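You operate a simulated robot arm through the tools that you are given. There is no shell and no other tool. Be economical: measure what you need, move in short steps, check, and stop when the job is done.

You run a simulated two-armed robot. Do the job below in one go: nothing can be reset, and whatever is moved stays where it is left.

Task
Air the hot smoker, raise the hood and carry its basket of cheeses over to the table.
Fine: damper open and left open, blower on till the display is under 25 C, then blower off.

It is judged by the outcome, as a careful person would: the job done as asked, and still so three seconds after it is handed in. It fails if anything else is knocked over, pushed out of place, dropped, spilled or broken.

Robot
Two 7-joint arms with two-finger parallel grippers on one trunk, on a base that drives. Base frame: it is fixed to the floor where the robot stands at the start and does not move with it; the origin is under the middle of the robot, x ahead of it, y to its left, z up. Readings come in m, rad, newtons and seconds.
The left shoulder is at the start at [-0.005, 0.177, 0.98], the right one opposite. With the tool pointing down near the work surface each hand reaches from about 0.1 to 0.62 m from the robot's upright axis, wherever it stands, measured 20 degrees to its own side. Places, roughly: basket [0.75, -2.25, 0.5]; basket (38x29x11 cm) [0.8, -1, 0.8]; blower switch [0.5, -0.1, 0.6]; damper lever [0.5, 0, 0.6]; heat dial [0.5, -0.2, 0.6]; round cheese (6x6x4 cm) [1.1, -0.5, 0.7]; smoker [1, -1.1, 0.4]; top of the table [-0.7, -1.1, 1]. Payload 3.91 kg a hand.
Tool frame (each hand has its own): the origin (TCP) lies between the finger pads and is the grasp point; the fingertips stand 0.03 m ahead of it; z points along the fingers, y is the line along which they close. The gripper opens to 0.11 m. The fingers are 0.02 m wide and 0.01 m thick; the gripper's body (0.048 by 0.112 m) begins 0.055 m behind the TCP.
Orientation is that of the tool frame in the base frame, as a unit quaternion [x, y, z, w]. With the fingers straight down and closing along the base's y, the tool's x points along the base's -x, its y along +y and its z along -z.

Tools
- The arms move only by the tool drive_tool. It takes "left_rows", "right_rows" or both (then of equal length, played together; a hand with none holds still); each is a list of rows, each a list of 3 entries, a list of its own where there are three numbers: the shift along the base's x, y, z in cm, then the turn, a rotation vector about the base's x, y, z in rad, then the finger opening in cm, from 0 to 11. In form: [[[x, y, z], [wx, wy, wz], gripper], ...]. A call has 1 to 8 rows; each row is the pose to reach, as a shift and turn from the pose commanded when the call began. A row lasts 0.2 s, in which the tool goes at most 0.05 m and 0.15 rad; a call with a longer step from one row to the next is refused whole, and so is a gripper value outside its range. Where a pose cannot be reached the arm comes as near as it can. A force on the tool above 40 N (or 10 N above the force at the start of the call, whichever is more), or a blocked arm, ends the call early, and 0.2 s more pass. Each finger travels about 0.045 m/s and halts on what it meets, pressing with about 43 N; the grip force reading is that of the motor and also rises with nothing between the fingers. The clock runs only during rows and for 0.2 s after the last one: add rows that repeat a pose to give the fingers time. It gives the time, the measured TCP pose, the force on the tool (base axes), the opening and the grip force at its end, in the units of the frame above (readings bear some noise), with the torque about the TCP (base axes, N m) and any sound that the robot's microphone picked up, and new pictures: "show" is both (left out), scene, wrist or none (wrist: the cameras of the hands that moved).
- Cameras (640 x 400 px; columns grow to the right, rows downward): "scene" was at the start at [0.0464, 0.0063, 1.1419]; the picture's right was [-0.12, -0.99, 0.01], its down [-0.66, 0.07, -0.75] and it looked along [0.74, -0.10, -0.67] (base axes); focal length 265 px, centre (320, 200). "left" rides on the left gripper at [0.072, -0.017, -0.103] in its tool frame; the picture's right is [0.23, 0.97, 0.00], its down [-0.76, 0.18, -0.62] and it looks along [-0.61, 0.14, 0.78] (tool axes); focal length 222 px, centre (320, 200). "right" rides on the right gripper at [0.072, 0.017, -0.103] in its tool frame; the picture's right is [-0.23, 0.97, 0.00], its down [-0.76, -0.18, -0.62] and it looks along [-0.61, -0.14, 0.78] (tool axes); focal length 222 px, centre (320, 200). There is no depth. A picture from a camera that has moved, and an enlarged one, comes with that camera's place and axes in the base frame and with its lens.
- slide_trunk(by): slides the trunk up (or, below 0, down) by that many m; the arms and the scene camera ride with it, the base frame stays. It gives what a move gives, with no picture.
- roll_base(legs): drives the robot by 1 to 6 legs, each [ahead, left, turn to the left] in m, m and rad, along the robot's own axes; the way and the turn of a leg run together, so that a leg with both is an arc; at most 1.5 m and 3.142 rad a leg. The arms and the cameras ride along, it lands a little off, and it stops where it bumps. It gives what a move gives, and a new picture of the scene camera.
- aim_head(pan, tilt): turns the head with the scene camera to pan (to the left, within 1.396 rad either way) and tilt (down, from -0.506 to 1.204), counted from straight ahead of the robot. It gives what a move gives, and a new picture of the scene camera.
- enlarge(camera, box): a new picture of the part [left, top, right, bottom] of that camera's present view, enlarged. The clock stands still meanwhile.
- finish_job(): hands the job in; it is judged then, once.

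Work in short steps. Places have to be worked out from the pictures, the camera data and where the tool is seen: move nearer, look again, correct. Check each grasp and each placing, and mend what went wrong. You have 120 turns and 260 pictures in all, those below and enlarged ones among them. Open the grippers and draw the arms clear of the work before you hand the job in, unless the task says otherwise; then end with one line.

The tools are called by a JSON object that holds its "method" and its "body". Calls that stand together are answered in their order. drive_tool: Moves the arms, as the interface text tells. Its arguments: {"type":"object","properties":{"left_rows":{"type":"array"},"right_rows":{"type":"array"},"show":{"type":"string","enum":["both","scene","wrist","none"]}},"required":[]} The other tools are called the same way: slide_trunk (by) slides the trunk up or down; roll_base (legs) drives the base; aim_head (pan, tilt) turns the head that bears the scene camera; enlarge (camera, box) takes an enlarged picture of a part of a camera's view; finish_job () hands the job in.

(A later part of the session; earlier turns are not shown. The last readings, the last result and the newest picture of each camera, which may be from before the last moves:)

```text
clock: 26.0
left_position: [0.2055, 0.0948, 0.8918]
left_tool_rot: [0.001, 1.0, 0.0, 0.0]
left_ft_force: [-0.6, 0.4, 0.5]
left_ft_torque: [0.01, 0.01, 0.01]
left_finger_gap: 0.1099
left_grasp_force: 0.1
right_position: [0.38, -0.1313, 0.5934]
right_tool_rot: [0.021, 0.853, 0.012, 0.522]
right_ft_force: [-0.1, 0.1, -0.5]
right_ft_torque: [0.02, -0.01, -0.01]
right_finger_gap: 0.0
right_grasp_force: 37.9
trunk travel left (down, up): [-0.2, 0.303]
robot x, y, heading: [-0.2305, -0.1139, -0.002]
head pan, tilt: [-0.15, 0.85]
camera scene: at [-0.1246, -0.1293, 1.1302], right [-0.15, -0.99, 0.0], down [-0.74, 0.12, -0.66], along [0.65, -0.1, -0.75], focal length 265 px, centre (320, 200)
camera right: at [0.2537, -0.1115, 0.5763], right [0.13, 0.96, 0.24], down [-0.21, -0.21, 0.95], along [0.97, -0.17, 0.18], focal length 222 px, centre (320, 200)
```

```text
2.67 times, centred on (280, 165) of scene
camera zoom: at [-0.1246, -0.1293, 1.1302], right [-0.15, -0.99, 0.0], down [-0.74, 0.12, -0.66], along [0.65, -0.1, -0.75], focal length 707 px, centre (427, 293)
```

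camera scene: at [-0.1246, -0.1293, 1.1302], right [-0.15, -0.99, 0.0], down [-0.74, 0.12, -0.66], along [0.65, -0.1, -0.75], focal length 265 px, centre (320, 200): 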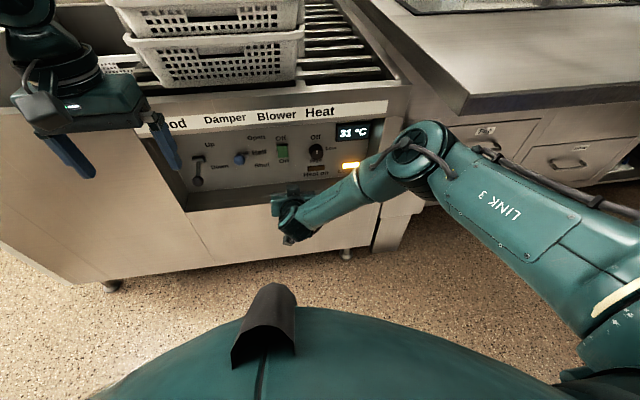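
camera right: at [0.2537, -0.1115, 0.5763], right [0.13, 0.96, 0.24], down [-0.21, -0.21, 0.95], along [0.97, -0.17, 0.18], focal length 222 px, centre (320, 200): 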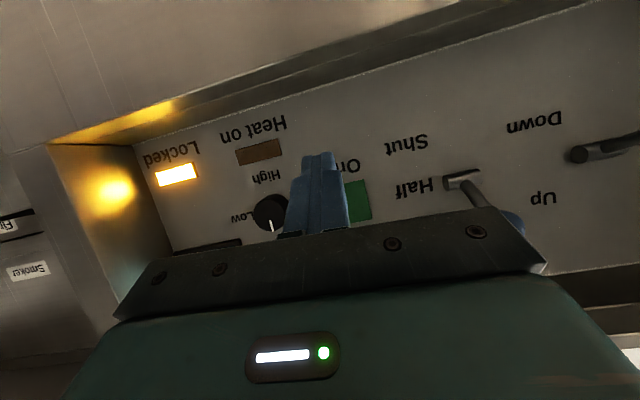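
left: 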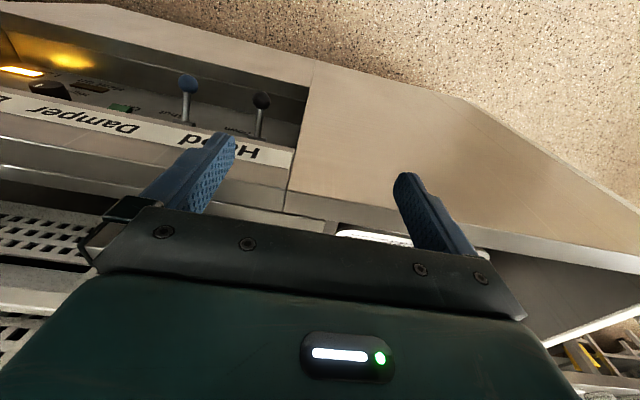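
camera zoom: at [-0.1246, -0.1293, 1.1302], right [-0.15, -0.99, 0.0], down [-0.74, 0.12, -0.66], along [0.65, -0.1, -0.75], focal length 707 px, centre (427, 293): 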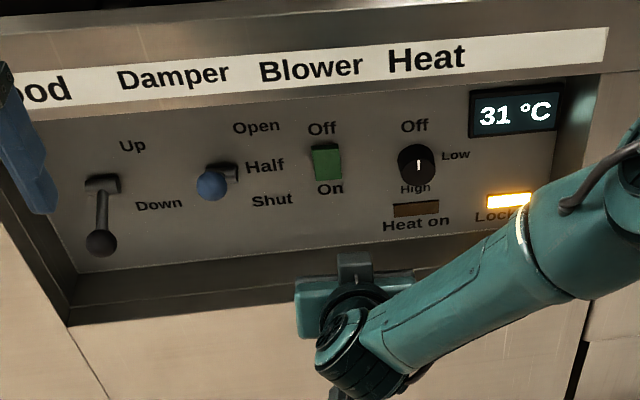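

The blower is running: 31 °C and falling. I'll position in front of the rocker's upper half while it cools.

{"method": "drive_tool", "body": {"right_rows": [[[0, 0, 2], [0, 0, 0], 0], [[1, 1.7, 5], [0, 0, 0], 0], [[2.5, 1.7, 8], [0, 0, 0], 0], [[3, 1.7, 8], [0, 0, 0], 0], [[3, 1.7, 8], [0, 0, 0], 0], [[3, 1.7, 8], [0, 0, 0], 0]]}}

{"method": "enlarge", "body": {"camera": "scene", "box": [240, 100, 400, 200]}}

```text
clock: 27.4
left_position: [0.2046, 0.0963, 0.8918]
left_tool_rot: [0.002, 1.0, 0.0, 0.0]
left_ft_force: [0.5, 0.7, 0.6]
left_ft_torque: [0.03, 0.01, -0.03]
left_finger_gap: 0.1098
left_grasp_force: 0.1
right_position: [0.4097, -0.1164, 0.6723]
right_tool_rot: [0.02, 0.852, 0.012, 0.522]
right_ft_force: [-0.2, 0.0, -0.2]
right_ft_torque: [-0.01, 0.02, 0.01]
right_finger_gap: 0.0
right_grasp_force: 37.2
trunk travel left (down, up): [-0.2, 0.303]
robot x, y, heading: [-0.231, -0.1189, -0.003]
head pan, tilt: [-0.15, 0.85]
camera scene: at [-0.1246, -0.1294, 1.1302], right [-0.15, -0.99, 0.0], down [-0.74, 0.12, -0.66], along [0.65, -0.1, -0.75], focal length 265 px, centre (320, 200)
camera right: at [0.2858, -0.0964, 0.6561], right [0.13, 0.96, 0.24], down [-0.21, -0.21, 0.95], along [0.97, -0.17, 0.18], focal length 222 px, centre (320, 200)
```

scene: 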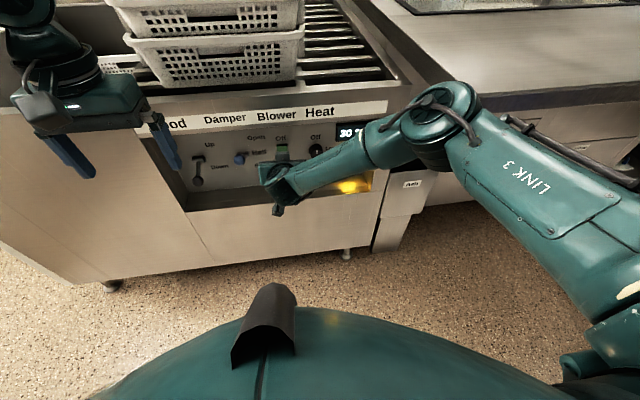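
right: 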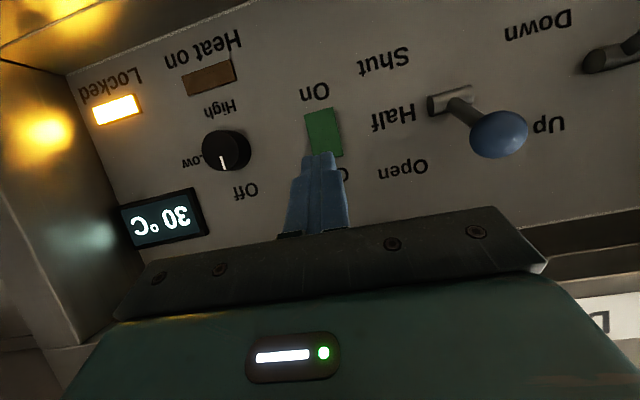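

```text
4.00 times, centred on (320, 150) of scene
camera zoom: at [-0.1246, -0.1294, 1.1302], right [-0.15, -0.99, 0.0], down [-0.74, 0.12, -0.66], along [0.65, -0.1, -0.75], focal length 1061 px, centre (320, 400)
```

zoom: 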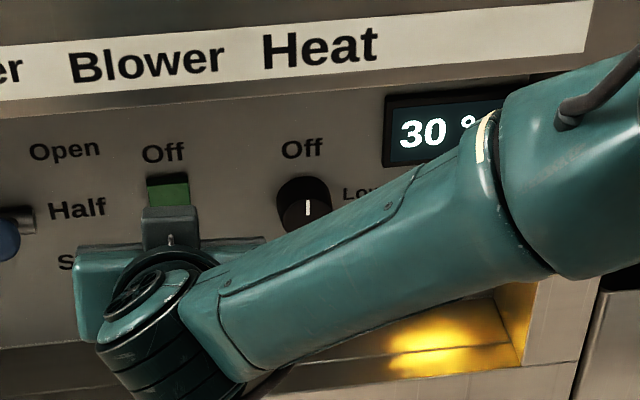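

30 °C. I'll wait here with the wrist camera on the display.

{"method": "drive_tool", "body": {"right_rows": [[[0, 0, 0], [0, 0, 0], 0], [[0, 0, 0], [0, 0, 0], 0], [[0, 0, 0], [0, 0, 0], 0], [[0, 0, 0], [0, 0, 0], 0], [[0, 0, 0], [0, 0, 0], 0], [[0, 0, 0], [0, 0, 0], 0], [[0, 0, 0], [0, 0, 0], 0], [[0, 0, 0], [0, 0, 0], 0]], "show": "none"}}

{"method": "drive_tool", "body": {"right_rows": [[[0, 0, 0], [0, 0, 0], 0], [[0, 0, 0], [0, 0, 0], 0], [[0, 0, 0], [0, 0, 0], 0], [[0, 0, 0], [0, 0, 0], 0], [[0, 0, 0], [0, 0, 0], 0], [[0, 0, 0], [0, 0, 0], 0], [[0, 0, 0], [0, 0, 0], 0], [[0, 0, 0], [0, 0, 0], 0]], "show": "wrist"}}

```text
clock: 29.2
left_position: [0.2041, 0.0968, 0.8924]
left_tool_rot: [0.001, 1.0, 0.0, 0.001]
left_ft_force: [0.3, -0.4, 0.2]
left_ft_torque: [0.0, 0.02, 0.01]
left_finger_gap: 0.11
left_grasp_force: 0.1
right_position: [0.4111, -0.1168, 0.6723]
right_tool_rot: [0.021, 0.853, 0.012, 0.522]
right_ft_force: [0.6, 0.2, 0.1]
right_ft_torque: [0.03, -0.02, 0.02]
right_finger_gap: 0.0
right_grasp_force: 37.4
trunk travel left (down, up): [-0.2, 0.303]
robot x, y, heading: [-0.2299, -0.118, -0.003]
head pan, tilt: [-0.15, 0.85]
```

```text
clock: 31.0
left_position: [0.2042, 0.0948, 0.891]
left_tool_rot: [0.001, 1.0, -0.001, 0.0]
left_ft_force: [-0.1, -0.2, -0.3]
left_ft_torque: [0.0, 0.0, -0.01]
left_finger_gap: 0.1101
left_grasp_force: 0.1
right_position: [0.4108, -0.1161, 0.6724]
right_tool_rot: [0.02, 0.853, 0.012, 0.522]
right_ft_force: [-0.1, -0.4, -0.4]
right_ft_torque: [0.01, 0.0, -0.03]
right_finger_gap: 0.0
right_grasp_force: 37.8
trunk travel left (down, up): [-0.2, 0.303]
robot x, y, heading: [-0.2334, -0.1167, -0.004]
head pan, tilt: [-0.15, 0.85]
camera right: at [0.2858, -0.0964, 0.656], right [0.13, 0.96, 0.24], down [-0.21, -0.21, 0.95], along [0.97, -0.17, 0.18], focal length 222 px, centre (320, 200)
```

right: 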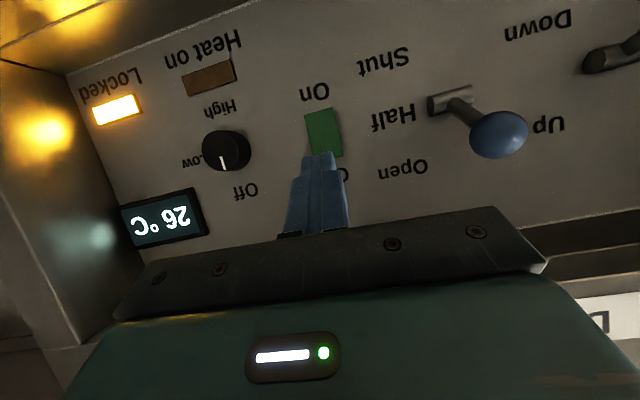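

26 °C, dropping about 1 °C per second. I wait a little longer.

{"method": "drive_tool", "body": {"right_rows": [[[0, 0, 0], [0, 0, 0], 0], [[0, 0, 0], [0, 0, 0], 0], [[0, 0, 0], [0, 0, 0], 0], [[0, 0, 0], [0, 0, 0], 0], [[0, 0, 0], [0, 0, 0], 0], [[0, 0, 0], [0, 0, 0], 0], [[0, 0, 0], [0, 0, 0], 0], [[0, 0, 0], [0, 0, 0], 0]], "show": "none"}}

{"method": "drive_tool", "body": {"right_rows": [[[0, 0, 0], [0, 0, 0], 0], [[0, 0, 0], [0, 0, 0], 0], [[0, 0, 0], [0, 0, 0], 0], [[0, 0, 0], [0, 0, 0], 0]], "show": "wrist"}}

```text
clock: 32.8
left_position: [0.2045, 0.0952, 0.8914]
left_tool_rot: [0.001, 1.0, 0.0, 0.0]
left_ft_force: [0.4, -0.2, 0.3]
left_ft_torque: [0.03, 0.02, 0.0]
left_finger_gap: 0.1101
left_grasp_force: 0.0
right_position: [0.4103, -0.1165, 0.6719]
right_tool_rot: [0.021, 0.852, 0.011, 0.522]
right_ft_force: [0.0, 0.9, -0.7]
right_ft_torque: [-0.01, -0.01, 0.03]
right_finger_gap: 0.0
right_grasp_force: 37.4
trunk travel left (down, up): [-0.2, 0.303]
robot x, y, heading: [-0.2315, -0.1161, -0.002]
head pan, tilt: [-0.15, 0.85]
```

```text
clock: 33.8
left_position: [0.204, 0.0952, 0.8928]
left_tool_rot: [0.002, 1.0, 0.0, 0.0]
left_ft_force: [1.0, 0.4, 0.1]
left_ft_torque: [0.02, 0.01, 0.0]
left_finger_gap: 0.1098
left_grasp_force: 0.0
right_position: [0.411, -0.116, 0.6727]
right_tool_rot: [0.021, 0.853, 0.012, 0.522]
right_ft_force: [0.2, 0.5, 0.2]
right_ft_torque: [0.03, -0.01, -0.04]
right_finger_gap: 0.0002
right_grasp_force: 37.9
trunk travel left (down, up): [-0.2, 0.303]
robot x, y, heading: [-0.2298, -0.1143, 0.002]
head pan, tilt: [-0.15, 0.85]
camera right: at [0.2858, -0.0964, 0.656], right [0.13, 0.96, 0.24], down [-0.21, -0.21, 0.95], along [0.97, -0.17, 0.18], focal length 222 px, centre (320, 200)
```

right: 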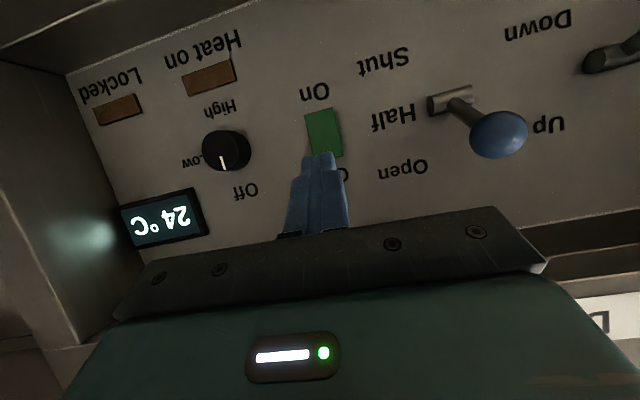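

24 °C and the Locked lamp is out. I press the upper half of the rocker to switch the blower off.

{"method": "drive_tool", "body": {"right_rows": [[[3, 0, -0.3], [0, 0, 0], 0], [[5, 0, -0.3], [0, 0, 0], 0], [[5.8, 0, -0.3], [0, 0, 0], 0], [[6.5, 0, -0.3], [0, 0, 0], 0], [[7.2, 0, -0.3], [0, 0, 0], 0], [[7.9, 0, -0.3], [0, 0, 0], 0]], "show": "wrist"}}

{"method": "drive_tool", "body": {"right_rows": [[[-4, 0, 0], [0, 0, 0], 0], [[-8, 0, -2], [0, 0, 0], 0], [[-10, 0, -6], [0, 0, 0], 0], [[-10, 0, -10], [0, 0, 0], 0]], "show": "wrist"}}

{"method": "enlarge", "body": {"camera": "scene", "box": [160, 100, 400, 230]}}

```text
clock: 35.2
left_position: [0.2024, 0.095, 0.8937]
left_tool_rot: [0.003, 1.0, 0.0, 0.002]
left_ft_force: [1.8, -1.2, -0.5]
left_ft_torque: [0.02, 0.02, 0.0]
left_finger_gap: 0.11
left_grasp_force: 0.1
right_position: [0.4844, -0.1169, 0.669]
right_tool_rot: [0.022, 0.853, 0.01, 0.521]
right_ft_force: [-26.6, -6.8, 16.6]
right_ft_torque: [-0.04, -0.16, -0.15]
right_finger_gap: 0.0
right_grasp_force: 38.3
trunk travel left (down, up): [-0.2, 0.303]
robot x, y, heading: [-0.233, -0.1165, -0.001]
head pan, tilt: [-0.15, 0.85]
stopped in row 6 (right hand): the force on the tool passed its limit at 43 N (the readings are from after the stop); the commanded pose is now the measured one
camera right: at [0.3592, -0.0964, 0.6534], right [0.13, 0.96, 0.24], down [-0.21, -0.21, 0.95], along [0.97, -0.17, 0.18], focal length 222 px, centre (320, 200)
```

right: 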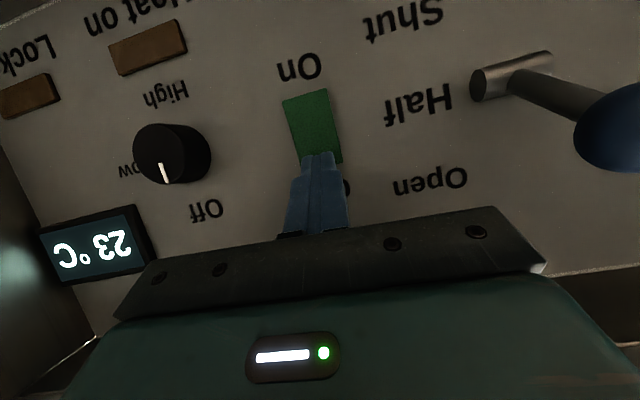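

```text
clock: 36.2
left_position: [0.205, 0.0949, 0.8917]
left_tool_rot: [0.003, 1.0, -0.001, 0.0]
left_ft_force: [0.0, 0.6, -0.2]
left_ft_torque: [0.01, -0.02, 0.03]
left_finger_gap: 0.1102
left_grasp_force: 0.0
right_position: [0.3862, -0.1179, 0.5646]
right_tool_rot: [0.022, 0.854, 0.01, 0.519]
right_ft_force: [0.2, -0.2, 0.6]
right_ft_torque: [-0.01, 0.01, 0.01]
right_finger_gap: 0.0001
right_grasp_force: 37.6
trunk travel left (down, up): [-0.2, 0.303]
robot x, y, heading: [-0.232, -0.1163, -0.003]
head pan, tilt: [-0.15, 0.85]
camera right: at [0.262, -0.0978, 0.5491], right [0.13, 0.96, 0.24], down [-0.21, -0.21, 0.95], along [0.97, -0.17, 0.17], focal length 222 px, centre (320, 200)
```

right: 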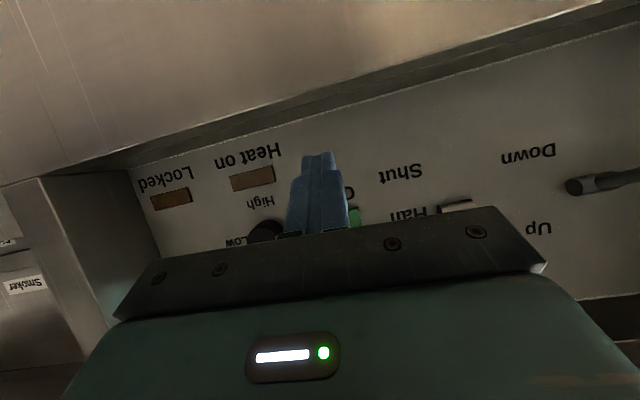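

```text
2.67 times, centred on (280, 165) of scene
camera zoom: at [-0.1253, -0.1296, 1.1302], right [-0.15, -0.99, 0.0], down [-0.74, 0.12, -0.66], along [0.65, -0.1, -0.75], focal length 707 px, centre (427, 293)
```

zoom: 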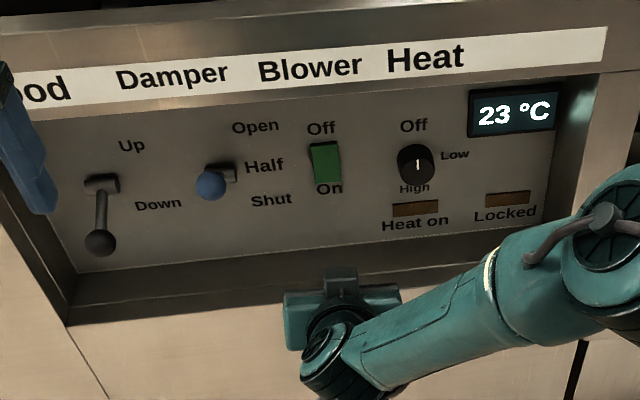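

The rocker is back at Off (dark edge at top), 23 °C. Before moving the hood lever I'll check what is on and around the hood on the right.

{"method": "aim_head", "body": {"pan": -0.75, "tilt": 0.35}}

{"method": "enlarge", "body": {"camera": "scene", "box": [150, 80, 550, 330]}}

```text
clock: 37.2
left_position: [0.2055, 0.0947, 0.8913]
left_tool_rot: [0.003, 1.0, 0.0, 0.0]
left_ft_force: [0.2, 0.7, 0.1]
left_ft_torque: [0.0, 0.02, -0.01]
left_finger_gap: 0.1099
left_grasp_force: 0.2
right_position: [0.3879, -0.1169, 0.565]
right_tool_rot: [0.022, 0.855, 0.01, 0.518]
right_ft_force: [0.3, 0.4, 0.0]
right_ft_torque: [-0.02, 0.01, 0.01]
right_finger_gap: 0.0
right_grasp_force: 37.3
trunk travel left (down, up): [-0.2, 0.303]
robot x, y, heading: [-0.2326, -0.1202, -0.005]
head pan, tilt: [-0.75, 0.351]
camera scene: at [-0.1347, -0.1814, 1.1738], right [-0.69, -0.73, 0.0], down [-0.25, 0.24, -0.94], along [0.68, -0.64, -0.34], focal length 265 px, centre (320, 200)
```

scene: 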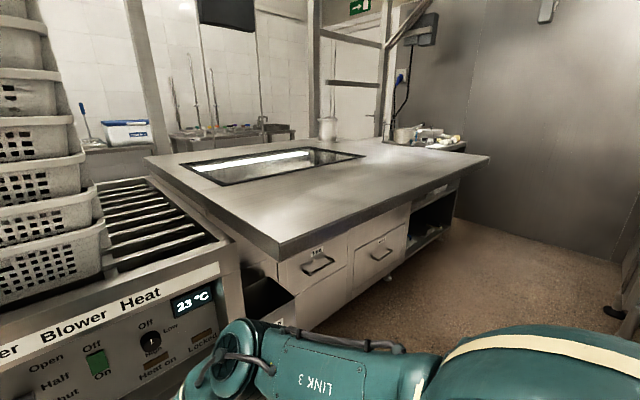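

```text
1.60 times, centred on (350, 205) of scene
camera zoom: at [-0.1347, -0.1814, 1.1738], right [-0.69, -0.73, 0.0], down [-0.25, 0.24, -0.94], along [0.68, -0.64, -0.34], focal length 424 px, centre (272, 192)
```

zoom: 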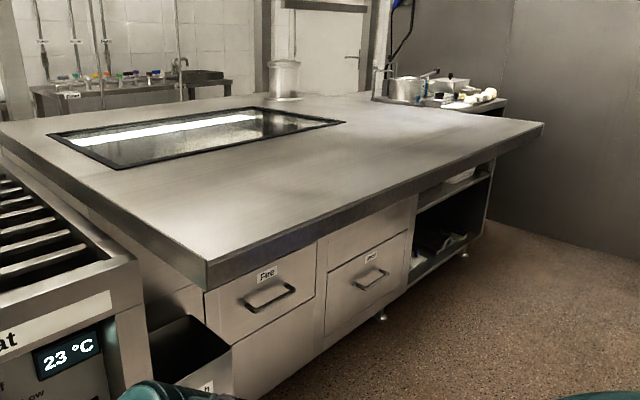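

A pail stands on the far corner of the counter, well off the glass, so I need a clear idea of what moves. I'll pull the hand back, drive right in front of the smoker and look from higher up.

{"method": "drive_tool", "body": {"right_rows": [[[-4, 0, 0], [0, 0, 0], 1], [[-8, 0, 0], [0, 0, 0], 2], [[-10, -2, 4], [0, 0, 0], 2], [[-12, -4, 8], [0, 0.1, 0], 2]], "show": "none"}}

{"method": "roll_base", "body": {"legs": [[-0.15, 0, 0], [0, -0.7, 0]]}}

{"method": "slide_trunk", "body": {"by": 0.3}}

{"method": "aim_head", "body": {"pan": 0.0, "tilt": 0.45}}

```text
clock: 38.2
left_position: [0.204, 0.0943, 0.8924]
left_tool_rot: [0.003, 1.0, 0.0, -0.001]
left_ft_force: [-0.2, 0.3, 0.2]
left_ft_torque: [0.0, -0.02, -0.01]
left_finger_gap: 0.1101
left_grasp_force: 0.1
right_position: [0.2651, -0.1566, 0.6487]
right_tool_rot: [0.021, 0.879, 0.01, 0.476]
right_ft_force: [0.4, 0.0, -0.1]
right_ft_torque: [0.01, 0.01, -0.01]
right_finger_gap: 0.0201
right_grasp_force: 0.2
trunk travel left (down, up): [-0.2, 0.303]
robot x, y, heading: [-0.2343, -0.1147, -0.007]
head pan, tilt: [-0.75, 0.351]
```

```text
clock: 39.4
left_position: [0.1342, 0.0936, 0.894]
left_tool_rot: [0.004, 1.0, -0.001, 0.003]
left_ft_force: [-0.2, 0.0, -0.2]
left_ft_torque: [-0.01, 0.0, 0.01]
left_finger_gap: 0.1098
left_grasp_force: 0.0
right_position: [0.1939, -0.1588, 0.6483]
right_tool_rot: [0.023, 0.879, 0.01, 0.476]
right_ft_force: [0.1, 0.5, -0.5]
right_ft_torque: [-0.01, -0.01, -0.02]
right_finger_gap: 0.0199
right_grasp_force: 0.1
trunk travel left (down, up): [-0.2, 0.303]
robot x, y, heading: [-0.3009, -0.1179, -0.008]
head pan, tilt: [-0.75, 0.351]
stopped in leg 1: the robot was blocked; the commanded pose is now the measured one
camera scene: at [-0.2065, -0.1824, 1.1739], right [-0.69, -0.73, 0.0], down [-0.25, 0.24, -0.94], along [0.68, -0.65, -0.34], focal length 265 px, centre (320, 200)
```

scene: 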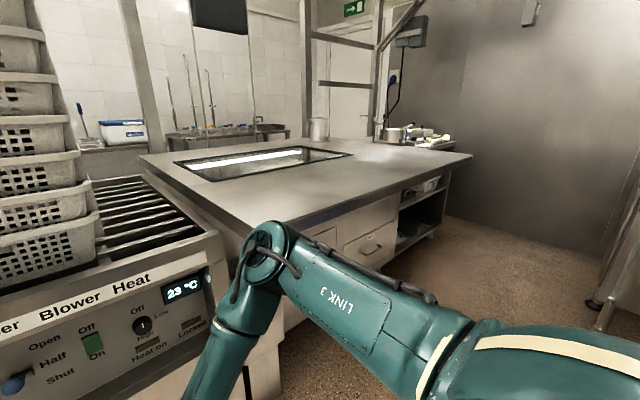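

```text
clock: 42.4
left_position: [0.1327, 0.0939, 1.1927]
left_tool_rot: [0.004, 1.0, 0.0, 0.002]
left_ft_force: [0.2, 0.6, 0.0]
left_ft_torque: [0.01, -0.01, 0.02]
left_finger_gap: 0.1101
left_grasp_force: 0.1
right_position: [0.1938, -0.1579, 0.9484]
right_tool_rot: [0.022, 0.879, 0.011, 0.476]
right_ft_force: [0.2, -1.1, 0.1]
right_ft_torque: [0.04, 0.01, 0.02]
right_finger_gap: 0.02
right_grasp_force: 0.1
trunk travel left (down, up): [-0.5, 0.003]
robot x, y, heading: [-0.3022, -0.1221, -0.009]
head pan, tilt: [-0.75, 0.351]
```

```text
clock: 43.5
left_position: [0.1328, 0.0926, 1.1929]
left_tool_rot: [0.004, 1.0, 0.0, 0.002]
left_ft_force: [-0.6, 1.1, -0.2]
left_ft_torque: [0.01, -0.02, -0.01]
left_finger_gap: 0.11
left_grasp_force: 0.1
right_position: [0.1934, -0.1583, 0.9478]
right_tool_rot: [0.023, 0.879, 0.009, 0.476]
right_ft_force: [-0.5, -0.5, 0.0]
right_ft_torque: [0.0, 0.0, 0.01]
right_finger_gap: 0.0202
right_grasp_force: 0.0
trunk travel left (down, up): [-0.5, 0.003]
robot x, y, heading: [-0.301, -0.1216, -0.01]
head pan, tilt: [0.0, 0.45]
camera scene: at [-0.1819, -0.1192, 1.4646], right [-0.01, -1.0, 0.0], down [-0.44, 0.0, -0.9], along [0.9, -0.01, -0.44], focal length 265 px, centre (320, 200)
```

scene: 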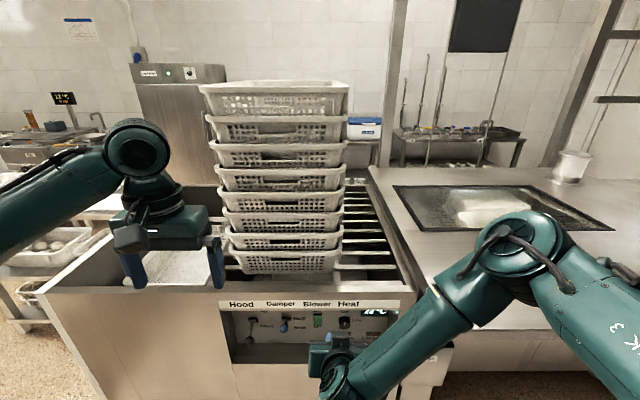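

Something behind stopped the base (only 7 cm moved). From this height I'll look right and far right first.

{"method": "aim_head", "body": {"pan": -0.7, "tilt": 0.45}}

{"method": "aim_head", "body": {"pan": -1.39, "tilt": 0.6}}

{"method": "aim_head", "body": {"pan": 1.39, "tilt": 0.6}}

```text
clock: 44.5
left_position: [0.1347, 0.0932, 1.193]
left_tool_rot: [0.004, 1.0, 0.001, 0.002]
left_ft_force: [0.8, 0.9, 0.4]
left_ft_torque: [-0.01, -0.01, 0.0]
left_finger_gap: 0.1102
left_grasp_force: 0.1
right_position: [0.1938, -0.1585, 0.9491]
right_tool_rot: [0.022, 0.88, 0.01, 0.475]
right_ft_force: [-0.2, 0.8, 0.0]
right_ft_torque: [0.0, -0.03, 0.03]
right_finger_gap: 0.02
right_grasp_force: 0.2
trunk travel left (down, up): [-0.5, 0.003]
robot x, y, heading: [-0.3031, -0.1187, -0.008]
head pan, tilt: [-0.7, 0.45]
camera scene: at [-0.2039, -0.178, 1.4646], right [-0.65, -0.76, 0.0], down [-0.33, 0.28, -0.9], along [0.68, -0.58, -0.44], focal length 265 px, centre (320, 200)
```

scene: 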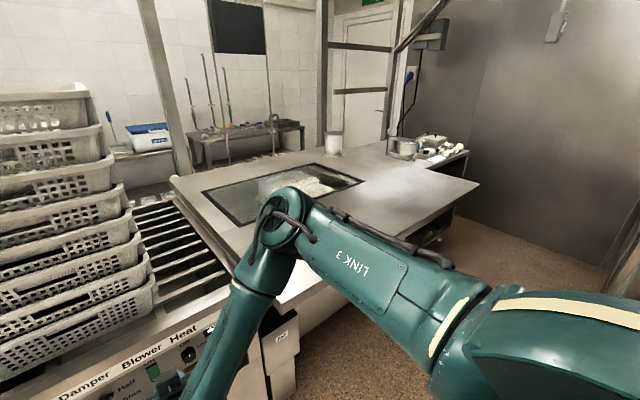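

```text
clock: 45.6
left_position: [0.133, 0.093, 1.1935]
left_tool_rot: [0.005, 1.0, 0.0, 0.002]
left_ft_force: [0.9, -0.1, 0.8]
left_ft_torque: [0.0, -0.01, -0.03]
left_finger_gap: 0.1102
left_grasp_force: 0.0
right_position: [0.1938, -0.1587, 0.9483]
right_tool_rot: [0.023, 0.879, 0.009, 0.476]
right_ft_force: [0.2, 0.0, 0.3]
right_ft_torque: [0.01, 0.04, 0.01]
right_finger_gap: 0.0202
right_grasp_force: 0.1
trunk travel left (down, up): [-0.5, 0.003]
robot x, y, heading: [-0.3025, -0.1181, -0.01]
head pan, tilt: [-1.389, 0.6]
camera scene: at [-0.2584, -0.2054, 1.4511], right [-0.98, -0.17, 0.0], down [-0.1, 0.56, -0.83], along [0.14, -0.81, -0.56], focal length 265 px, centre (320, 200)
```

scene: 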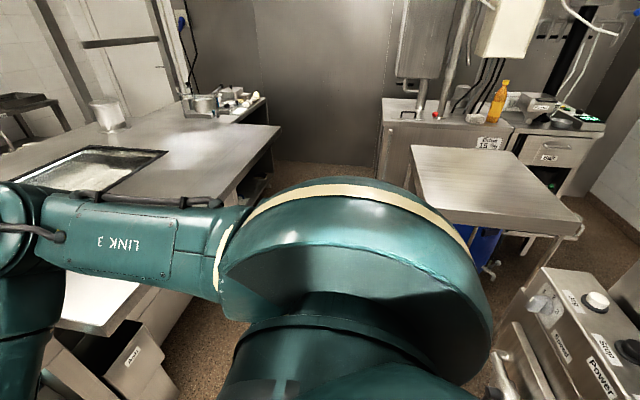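

```text
clock: 48.1
left_position: [0.1331, 0.0935, 1.193]
left_tool_rot: [0.004, 1.0, 0.001, 0.001]
left_ft_force: [0.2, 0.3, -0.5]
left_ft_torque: [-0.03, 0.02, -0.02]
left_finger_gap: 0.1098
left_grasp_force: 0.1
right_position: [0.193, -0.1576, 0.9474]
right_tool_rot: [0.023, 0.879, 0.01, 0.476]
right_ft_force: [-0.3, 0.7, 0.5]
right_ft_torque: [0.02, -0.01, 0.01]
right_finger_gap: 0.02
right_grasp_force: 0.0
trunk travel left (down, up): [-0.5, 0.003]
robot x, y, heading: [-0.3022, -0.1163, -0.009]
head pan, tilt: [1.389, 0.6]
camera scene: at [-0.2571, -0.0315, 1.4511], right [0.98, -0.19, 0.0], down [-0.11, -0.55, -0.83], along [0.16, 0.81, -0.56], focal length 265 px, centre (320, 200)
```

scene: 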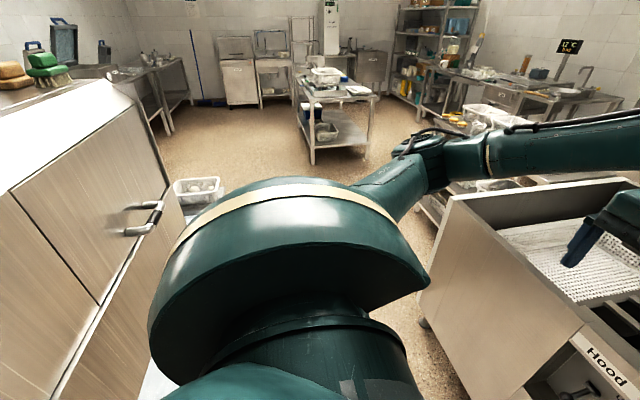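

The table is bare: x −0.88…−0.44, y −1.35…−0.83, z 1.0. The basket shows under the counter's glass. I'll enlarge the glass area to see what is on it before raising it.

{"method": "aim_head", "body": {"pan": -0.5, "tilt": 0.45}}

{"method": "enlarge", "body": {"camera": "scene", "box": [180, 100, 480, 270]}}

```text
clock: 49.9
left_position: [0.1329, 0.0938, 1.1944]
left_tool_rot: [0.005, 1.0, 0.0, 0.002]
left_ft_force: [0.1, 0.3, -0.6]
left_ft_torque: [0.0, 0.0, 0.01]
left_finger_gap: 0.1098
left_grasp_force: 0.0
right_position: [0.1942, -0.1583, 0.9482]
right_tool_rot: [0.022, 0.879, 0.01, 0.475]
right_ft_force: [0.3, -0.2, -0.3]
right_ft_torque: [-0.02, 0.0, 0.02]
right_finger_gap: 0.0202
right_grasp_force: 0.0
trunk travel left (down, up): [-0.5, 0.003]
robot x, y, heading: [-0.3045, -0.1174, -0.009]
head pan, tilt: [-0.499, 0.45]
camera scene: at [-0.1934, -0.1629, 1.4646], right [-0.49, -0.87, 0.0], down [-0.38, 0.21, -0.9], along [0.79, -0.44, -0.44], focal length 265 px, centre (320, 200)
```

scene: 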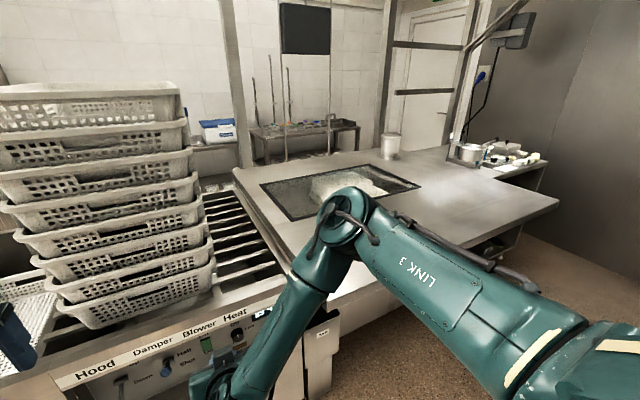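

```text
2.13 times, centred on (330, 185) of scene
camera zoom: at [-0.1934, -0.1629, 1.4646], right [-0.49, -0.87, 0.0], down [-0.38, 0.21, -0.9], along [0.79, -0.44, -0.44], focal length 566 px, centre (299, 232)
```

zoom: 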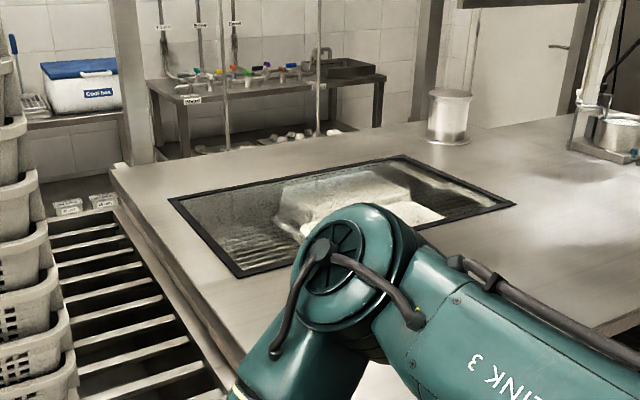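

Nothing stands on the glass. I'll go back to the panel for the hood lever: lower the trunk and shift the base forward and left.

{"method": "slide_trunk", "body": {"by": -0.3}}

{"method": "roll_base", "body": {"legs": [[0.07, 0, 0], [0, 0.24, 0.009]]}}

{"method": "aim_head", "body": {"pan": -0.1, "tilt": 0.8}}

{"method": "enlarge", "body": {"camera": "right", "box": [0, 0, 640, 400]}}

```text
clock: 52.9
left_position: [0.1325, 0.093, 0.8938]
left_tool_rot: [0.004, 1.0, 0.0, 0.002]
left_ft_force: [0.4, -0.1, 0.5]
left_ft_torque: [-0.01, 0.03, -0.01]
left_finger_gap: 0.11
left_grasp_force: 0.1
right_position: [0.194, -0.158, 0.6475]
right_tool_rot: [0.022, 0.879, 0.01, 0.476]
right_ft_force: [0.1, 0.4, 0.2]
right_ft_torque: [-0.03, 0.02, 0.09]
right_finger_gap: 0.02
right_grasp_force: 0.0
trunk travel left (down, up): [-0.2, 0.303]
robot x, y, heading: [-0.3029, -0.1181, -0.009]
head pan, tilt: [-0.499, 0.45]
```

```text
clock: 56.2
left_position: [0.2043, 0.329, 0.8939]
left_tool_rot: [0.001, 1.0, -0.001, 0.002]
left_ft_force: [0.6, 0.5, 0.3]
left_ft_torque: [0.01, 0.02, -0.02]
left_finger_gap: 0.1101
left_grasp_force: 0.1
right_position: [0.2671, 0.0792, 0.6475]
right_tool_rot: [0.021, 0.88, 0.011, 0.475]
right_ft_force: [0.3, -0.9, 0.0]
right_ft_torque: [0.01, -0.03, -0.03]
right_finger_gap: 0.02
right_grasp_force: 0.1
trunk travel left (down, up): [-0.2, 0.303]
robot x, y, heading: [-0.2324, 0.1133, -0.004]
head pan, tilt: [-0.499, 0.45]
camera scene: at [-0.1204, 0.0713, 1.1646], right [-0.48, -0.88, 0.0], down [-0.38, 0.21, -0.9], along [0.79, -0.43, -0.44], focal length 265 px, centre (320, 200)
```

scene: 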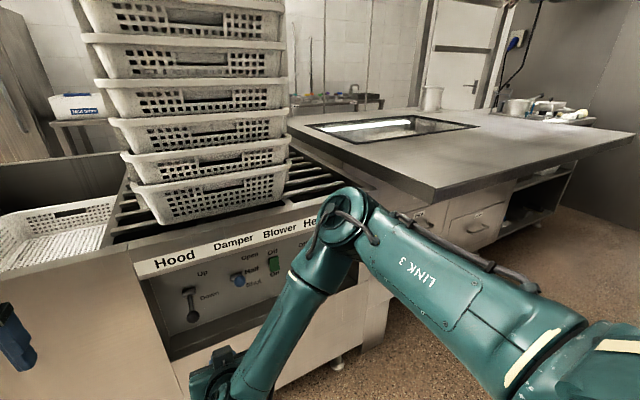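

```text
clock: 57.1
left_position: [0.2041, 0.3298, 0.8934]
left_tool_rot: [0.001, 1.0, 0.001, 0.002]
left_ft_force: [-0.6, 0.0, 0.5]
left_ft_torque: [0.01, -0.02, 0.0]
left_finger_gap: 0.11
left_grasp_force: 0.1
right_position: [0.2664, 0.0788, 0.6484]
right_tool_rot: [0.02, 0.879, 0.011, 0.476]
right_ft_force: [0.0, 0.5, -0.1]
right_ft_torque: [0.01, -0.01, -0.01]
right_finger_gap: 0.0198
right_grasp_force: 0.1
trunk travel left (down, up): [-0.2, 0.303]
robot x, y, heading: [-0.2322, 0.1133, -0.002]
head pan, tilt: [-0.099, 0.799]
camera scene: at [-0.1207, 0.1071, 1.1343], right [-0.1, -0.99, 0.0], down [-0.71, 0.07, -0.7], along [0.69, -0.07, -0.72], focal length 265 px, centre (320, 200)
```

scene: 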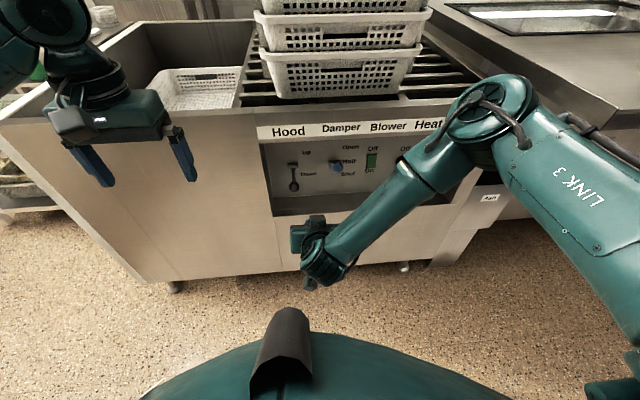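

```text
1.00 times, centred on (320, 200) of right (not enlarged: the box is as wide or as high as the picture)
camera zoom: at [0.1403, 0.0981, 0.645], right [0.15, 0.96, 0.23], down [-0.11, -0.21, 0.97], along [0.98, -0.17, 0.07], focal length 222 px, centre (320, 200)
```

zoom: 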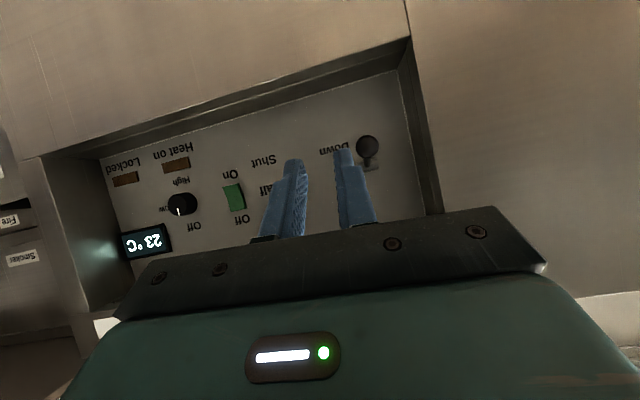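

The hood ball is at [0.447, 0.124, 0.608]. I'll bring closed fingers below it.

{"method": "drive_tool", "body": {"right_rows": [[[1, 2, -3.5], [0, -0.05, 0], 0.5], [[3, 4.5, -6.5], [0, -0.1, 0], 0], [[7, 4.5, -8], [0, -0.1, 0], 0], [[11, 4.5, -8.6], [0, -0.1, 0], 0], [[14.6, 4.5, -8.8], [0, -0.1, 0], 0]], "show": "wrist"}}

```text
clock: 58.3
left_position: [0.205, 0.3286, 0.894]
left_tool_rot: [0.0, 1.0, 0.0, 0.002]
left_ft_force: [-0.1, 0.6, -0.1]
left_ft_torque: [-0.02, 0.0, 0.02]
left_finger_gap: 0.1099
left_grasp_force: 0.1
right_position: [0.4118, 0.1238, 0.5592]
right_tool_rot: [0.019, 0.855, 0.013, 0.518]
right_ft_force: [0.4, -0.1, -0.2]
right_ft_torque: [0.01, 0.02, 0.02]
right_finger_gap: 0.0001
right_grasp_force: 37.7
trunk travel left (down, up): [-0.2, 0.303]
robot x, y, heading: [-0.2327, 0.1114, -0.002]
head pan, tilt: [-0.099, 0.799]
camera right: at [0.2868, 0.1436, 0.5436], right [0.12, 0.96, 0.24], down [-0.2, -0.21, 0.96], along [0.97, -0.17, 0.17], focal length 222 px, centre (320, 200)
```

right: 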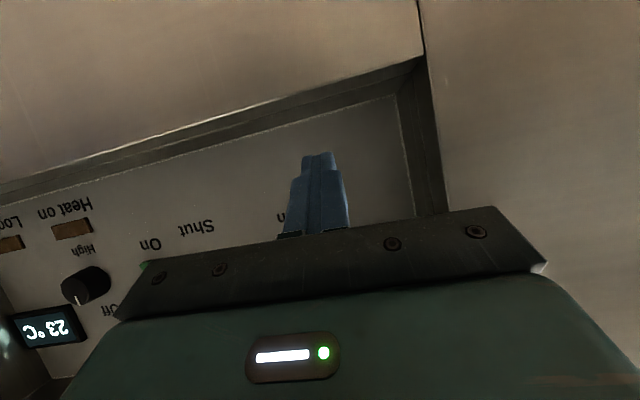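

Under the ball now. I push up to the stop, retreating slightly as the lever swings out and in again.

{"method": "drive_tool", "body": {"right_rows": [[[0, 0, 1.5], [0, 0, 0], 0], [[0, 0, 3], [0, 0, 0], 0], [[0, 0, 4.5], [0, 0, 0], 0], [[0, 0, 6], [0, 0, 0], 0], [[0, 0, 7.5], [0, 0, 0], 0], [[0, 0, 9], [0, 0, 0], 0], [[0.5, 0, 10.5], [0, 0, 0], 0]]}}

{"method": "drive_tool", "body": {"right_rows": [[[-4, 0, -1.5], [0, 0, 0], 0], [[-9, 0, -2], [0, 0, 0], 0], [[-13, -3, -2], [0, 0, 0], 0]]}}

```text
clock: 60.0
left_position: [0.2056, 0.3303, 0.8942]
left_tool_rot: [0.002, 1.0, 0.0, 0.002]
left_ft_force: [-0.2, 0.4, 0.2]
left_ft_torque: [0.02, 0.01, -0.01]
left_finger_gap: 0.11
left_grasp_force: 0.0
right_position: [0.4084, 0.1241, 0.6497]
right_tool_rot: [0.019, 0.863, 0.013, 0.504]
right_ft_force: [-6.5, -0.6, -3.9]
right_ft_torque: [0.0, 0.16, -0.08]
right_finger_gap: 0.0
right_grasp_force: 37.2
trunk travel left (down, up): [-0.2, 0.303]
robot x, y, heading: [-0.2311, 0.1143, -0.002]
head pan, tilt: [-0.099, 0.799]
stopped in row 7 (right hand): the force on the tool passed its limit at 42 N (the readings are from after the stop); the commanded pose is now the measured one
camera scene: at [-0.1208, 0.1071, 1.1345], right [-0.1, -0.99, 0.0], down [-0.71, 0.07, -0.7], along [0.69, -0.07, -0.72], focal length 265 px, centre (320, 200)
camera right: at [0.2828, 0.1437, 0.6387], right [0.13, 0.96, 0.24], down [-0.17, -0.21, 0.96], along [0.98, -0.17, 0.14], focal length 222 px, centre (320, 200)
```

scene: 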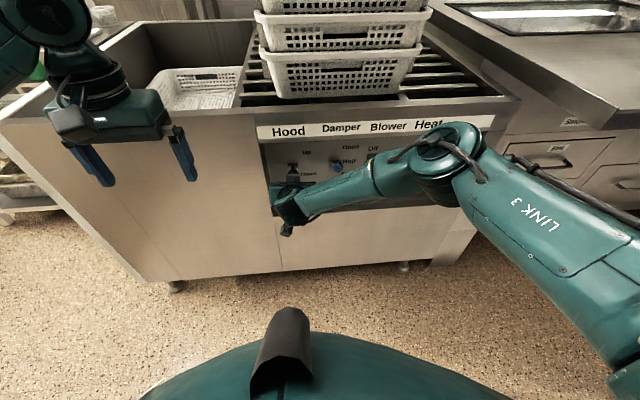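
right: 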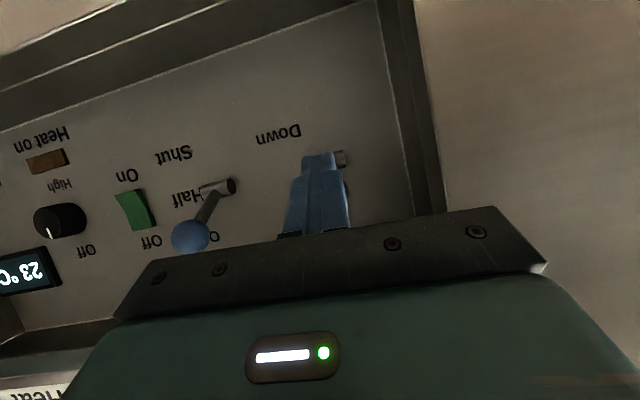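

```text
refused: row 2 steps farther than a row can; nothing moved
```

Lever pushed to its stop, and the counter top on the right appears to be lifting. I'll back off and look.

{"method": "drive_tool", "body": {"right_rows": [[[-4, 0, -1.5], [0, 0, 0], 0], [[-8, 0, -2], [0, 0, 0], 0], [[-12, -2, -2], [0, 0, 0], 0], [[-14, -4, -2], [0, 0, 0], 0]], "show": "none"}}

{"method": "enlarge", "body": {"camera": "scene", "box": [230, 100, 430, 225]}}

{"method": "aim_head", "body": {"pan": -0.6, "tilt": 0.3}}

```text
clock: 61.0
left_position: [0.2043, 0.3293, 0.8923]
left_tool_rot: [0.001, 1.0, 0.0, 0.003]
left_ft_force: [0.6, -0.2, 0.3]
left_ft_torque: [0.02, 0.03, 0.01]
left_finger_gap: 0.1099
left_grasp_force: 0.1
right_position: [0.2689, 0.0825, 0.6331]
right_tool_rot: [0.019, 0.861, 0.013, 0.508]
right_ft_force: [0.1, -0.2, 0.5]
right_ft_torque: [-0.01, -0.01, 0.01]
right_finger_gap: 0.0
right_grasp_force: 38.1
trunk travel left (down, up): [-0.2, 0.303]
robot x, y, heading: [-0.232, 0.1153, -0.004]
head pan, tilt: [-0.099, 0.799]
```

```text
3.20 times, centred on (330, 162) of scene
camera zoom: at [-0.1208, 0.1071, 1.1342], right [-0.1, -0.99, 0.0], down [-0.71, 0.07, -0.7], along [0.69, -0.07, -0.72], focal length 849 px, centre (288, 320)
```

zoom: 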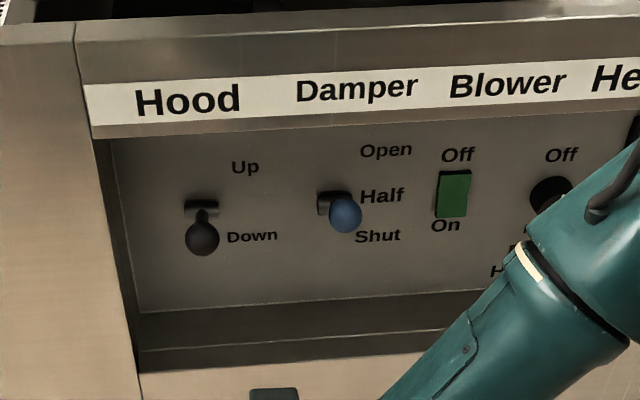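

```text
clock: 61.9
left_position: [0.2043, 0.3291, 0.8931]
left_tool_rot: [0.001, 1.0, -0.001, 0.002]
left_ft_force: [0.0, 0.7, 0.3]
left_ft_torque: [0.0, -0.01, 0.03]
left_finger_gap: 0.1098
left_grasp_force: 0.0
right_position: [0.2693, 0.0826, 0.6314]
right_tool_rot: [0.019, 0.862, 0.012, 0.506]
right_ft_force: [0.2, 0.5, 0.6]
right_ft_torque: [0.05, 0.03, 0.02]
right_finger_gap: 0.0
right_grasp_force: 37.8
trunk travel left (down, up): [-0.2, 0.303]
robot x, y, heading: [-0.2307, 0.1113, -0.002]
head pan, tilt: [-0.6, 0.3]
camera scene: at [-0.124, 0.0625, 1.1785], right [-0.57, -0.82, 0.0], down [-0.24, 0.17, -0.95], along [0.79, -0.54, -0.3], focal length 265 px, centre (320, 200)
```

scene: 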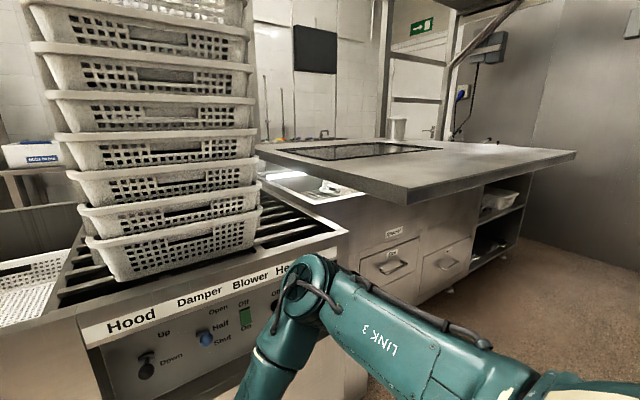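

The top slab itself is the hood and it has risen; the hood lever is not quite at the full Up position yet. I'll check whether it still moves.

{"method": "drive_tool", "body": {"right_rows": [[[0, 0, 0], [0, 0, 0], 0], [[0, 0, 0], [0, 0, 0], 0], [[0, 0, 0], [0, 0, 0], 0], [[0, 0, 0], [0, 0, 0], 0], [[0, 0, 0], [0, 0, 0], 0]], "show": "scene"}}

```text
clock: 63.1
left_position: [0.2044, 0.3288, 0.8927]
left_tool_rot: [0.001, 1.0, 0.0, 0.002]
left_ft_force: [-0.2, 0.3, -0.2]
left_ft_torque: [-0.01, 0.01, 0.01]
left_finger_gap: 0.1099
left_grasp_force: 0.0
right_position: [0.2687, 0.0819, 0.6324]
right_tool_rot: [0.019, 0.862, 0.013, 0.507]
right_ft_force: [-0.4, 0.2, 0.0]
right_ft_torque: [0.02, 0.0, -0.01]
right_finger_gap: 0.0001
right_grasp_force: 37.3
trunk travel left (down, up): [-0.2, 0.303]
robot x, y, heading: [-0.2288, 0.1164, 0.0]
head pan, tilt: [-0.6, 0.3]
camera scene: at [-0.1241, 0.0624, 1.1786], right [-0.57, -0.82, 0.0], down [-0.24, 0.17, -0.96], along [0.79, -0.54, -0.3], focal length 265 px, centre (320, 200)
```

scene: 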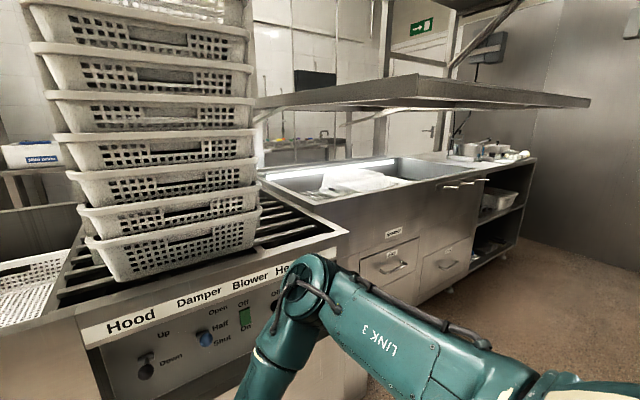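

The hood is rising freely. I'll wait for it to finish.

{"method": "drive_tool", "body": {"right_rows": [[[0, 0, 0], [0, 0, 0], 1], [[0, 0, 0], [0, 0, 0], 1], [[0, 0, 0], [0, 0, 0], 1], [[0, 0, 0], [0, 0, 0], 1], [[0, 0, 0], [0, 0, 0], 1], [[0, 0, 0], [0, 0, 0], 1], [[0, 0, 0], [0, 0, 0], 1], [[0, 0, 0], [0, 0, 0], 1]], "show": "none"}}

{"method": "drive_tool", "body": {"right_rows": [[[0, 0, 0], [0, 0, 0], 1], [[0, 0, 0], [0, 0, 0], 1], [[0, 0, 0], [0, 0, 0], 1], [[0, 0, 0], [0, 0, 0], 1], [[0, 0, 0], [0, 0, 0], 1], [[0, 0, 0], [0, 0, 0], 1], [[0, 0, 0], [0, 0, 0], 1], [[0, 0, 0], [0, 0, 0], 1]], "show": "both"}}

```text
clock: 64.9
left_position: [0.2042, 0.3304, 0.8935]
left_tool_rot: [0.0, 1.0, 0.0, 0.002]
left_ft_force: [-0.5, 0.4, -0.2]
left_ft_torque: [0.0, 0.02, -0.01]
left_finger_gap: 0.11
left_grasp_force: 0.1
right_position: [0.2686, 0.0817, 0.6328]
right_tool_rot: [0.019, 0.861, 0.012, 0.508]
right_ft_force: [0.1, 0.1, 1.0]
right_ft_torque: [0.02, 0.02, -0.01]
right_finger_gap: 0.0102
right_grasp_force: 0.1
trunk travel left (down, up): [-0.2, 0.303]
robot x, y, heading: [-0.2321, 0.1146, -0.001]
head pan, tilt: [-0.6, 0.3]
```

```text
clock: 66.7
left_position: [0.205, 0.3288, 0.8938]
left_tool_rot: [0.001, 1.0, 0.0, 0.001]
left_ft_force: [-0.9, 0.2, 1.2]
left_ft_torque: [0.03, -0.03, 0.0]
left_finger_gap: 0.1099
left_grasp_force: 0.0
right_position: [0.2686, 0.0832, 0.6324]
right_tool_rot: [0.018, 0.862, 0.013, 0.507]
right_ft_force: [0.2, -0.5, 0.2]
right_ft_torque: [0.01, 0.02, 0.0]
right_finger_gap: 0.01
right_grasp_force: 0.1
trunk travel left (down, up): [-0.2, 0.303]
robot x, y, heading: [-0.2305, 0.1139, -0.004]
head pan, tilt: [-0.6, 0.3]
camera scene: at [-0.1241, 0.0624, 1.1786], right [-0.57, -0.82, 0.0], down [-0.24, 0.17, -0.96], along [0.79, -0.54, -0.3], focal length 265 px, centre (320, 200)
camera right: at [0.1434, 0.1024, 0.6204], right [0.13, 0.96, 0.24], down [-0.18, -0.21, 0.96], along [0.98, -0.17, 0.14], focal length 222 px, centre (320, 200)
```

scene: 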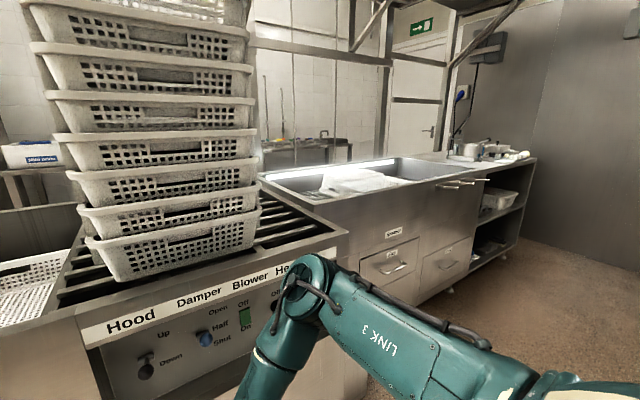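
right: 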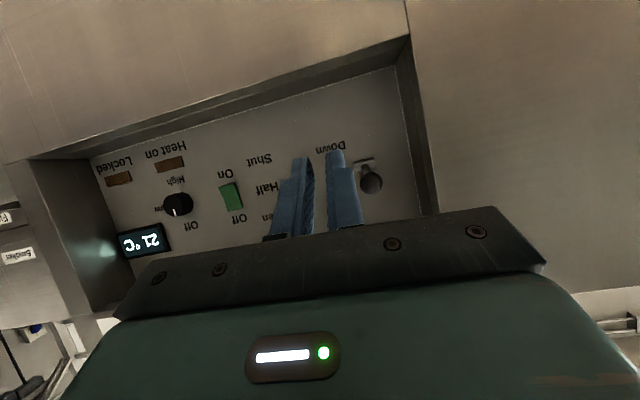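

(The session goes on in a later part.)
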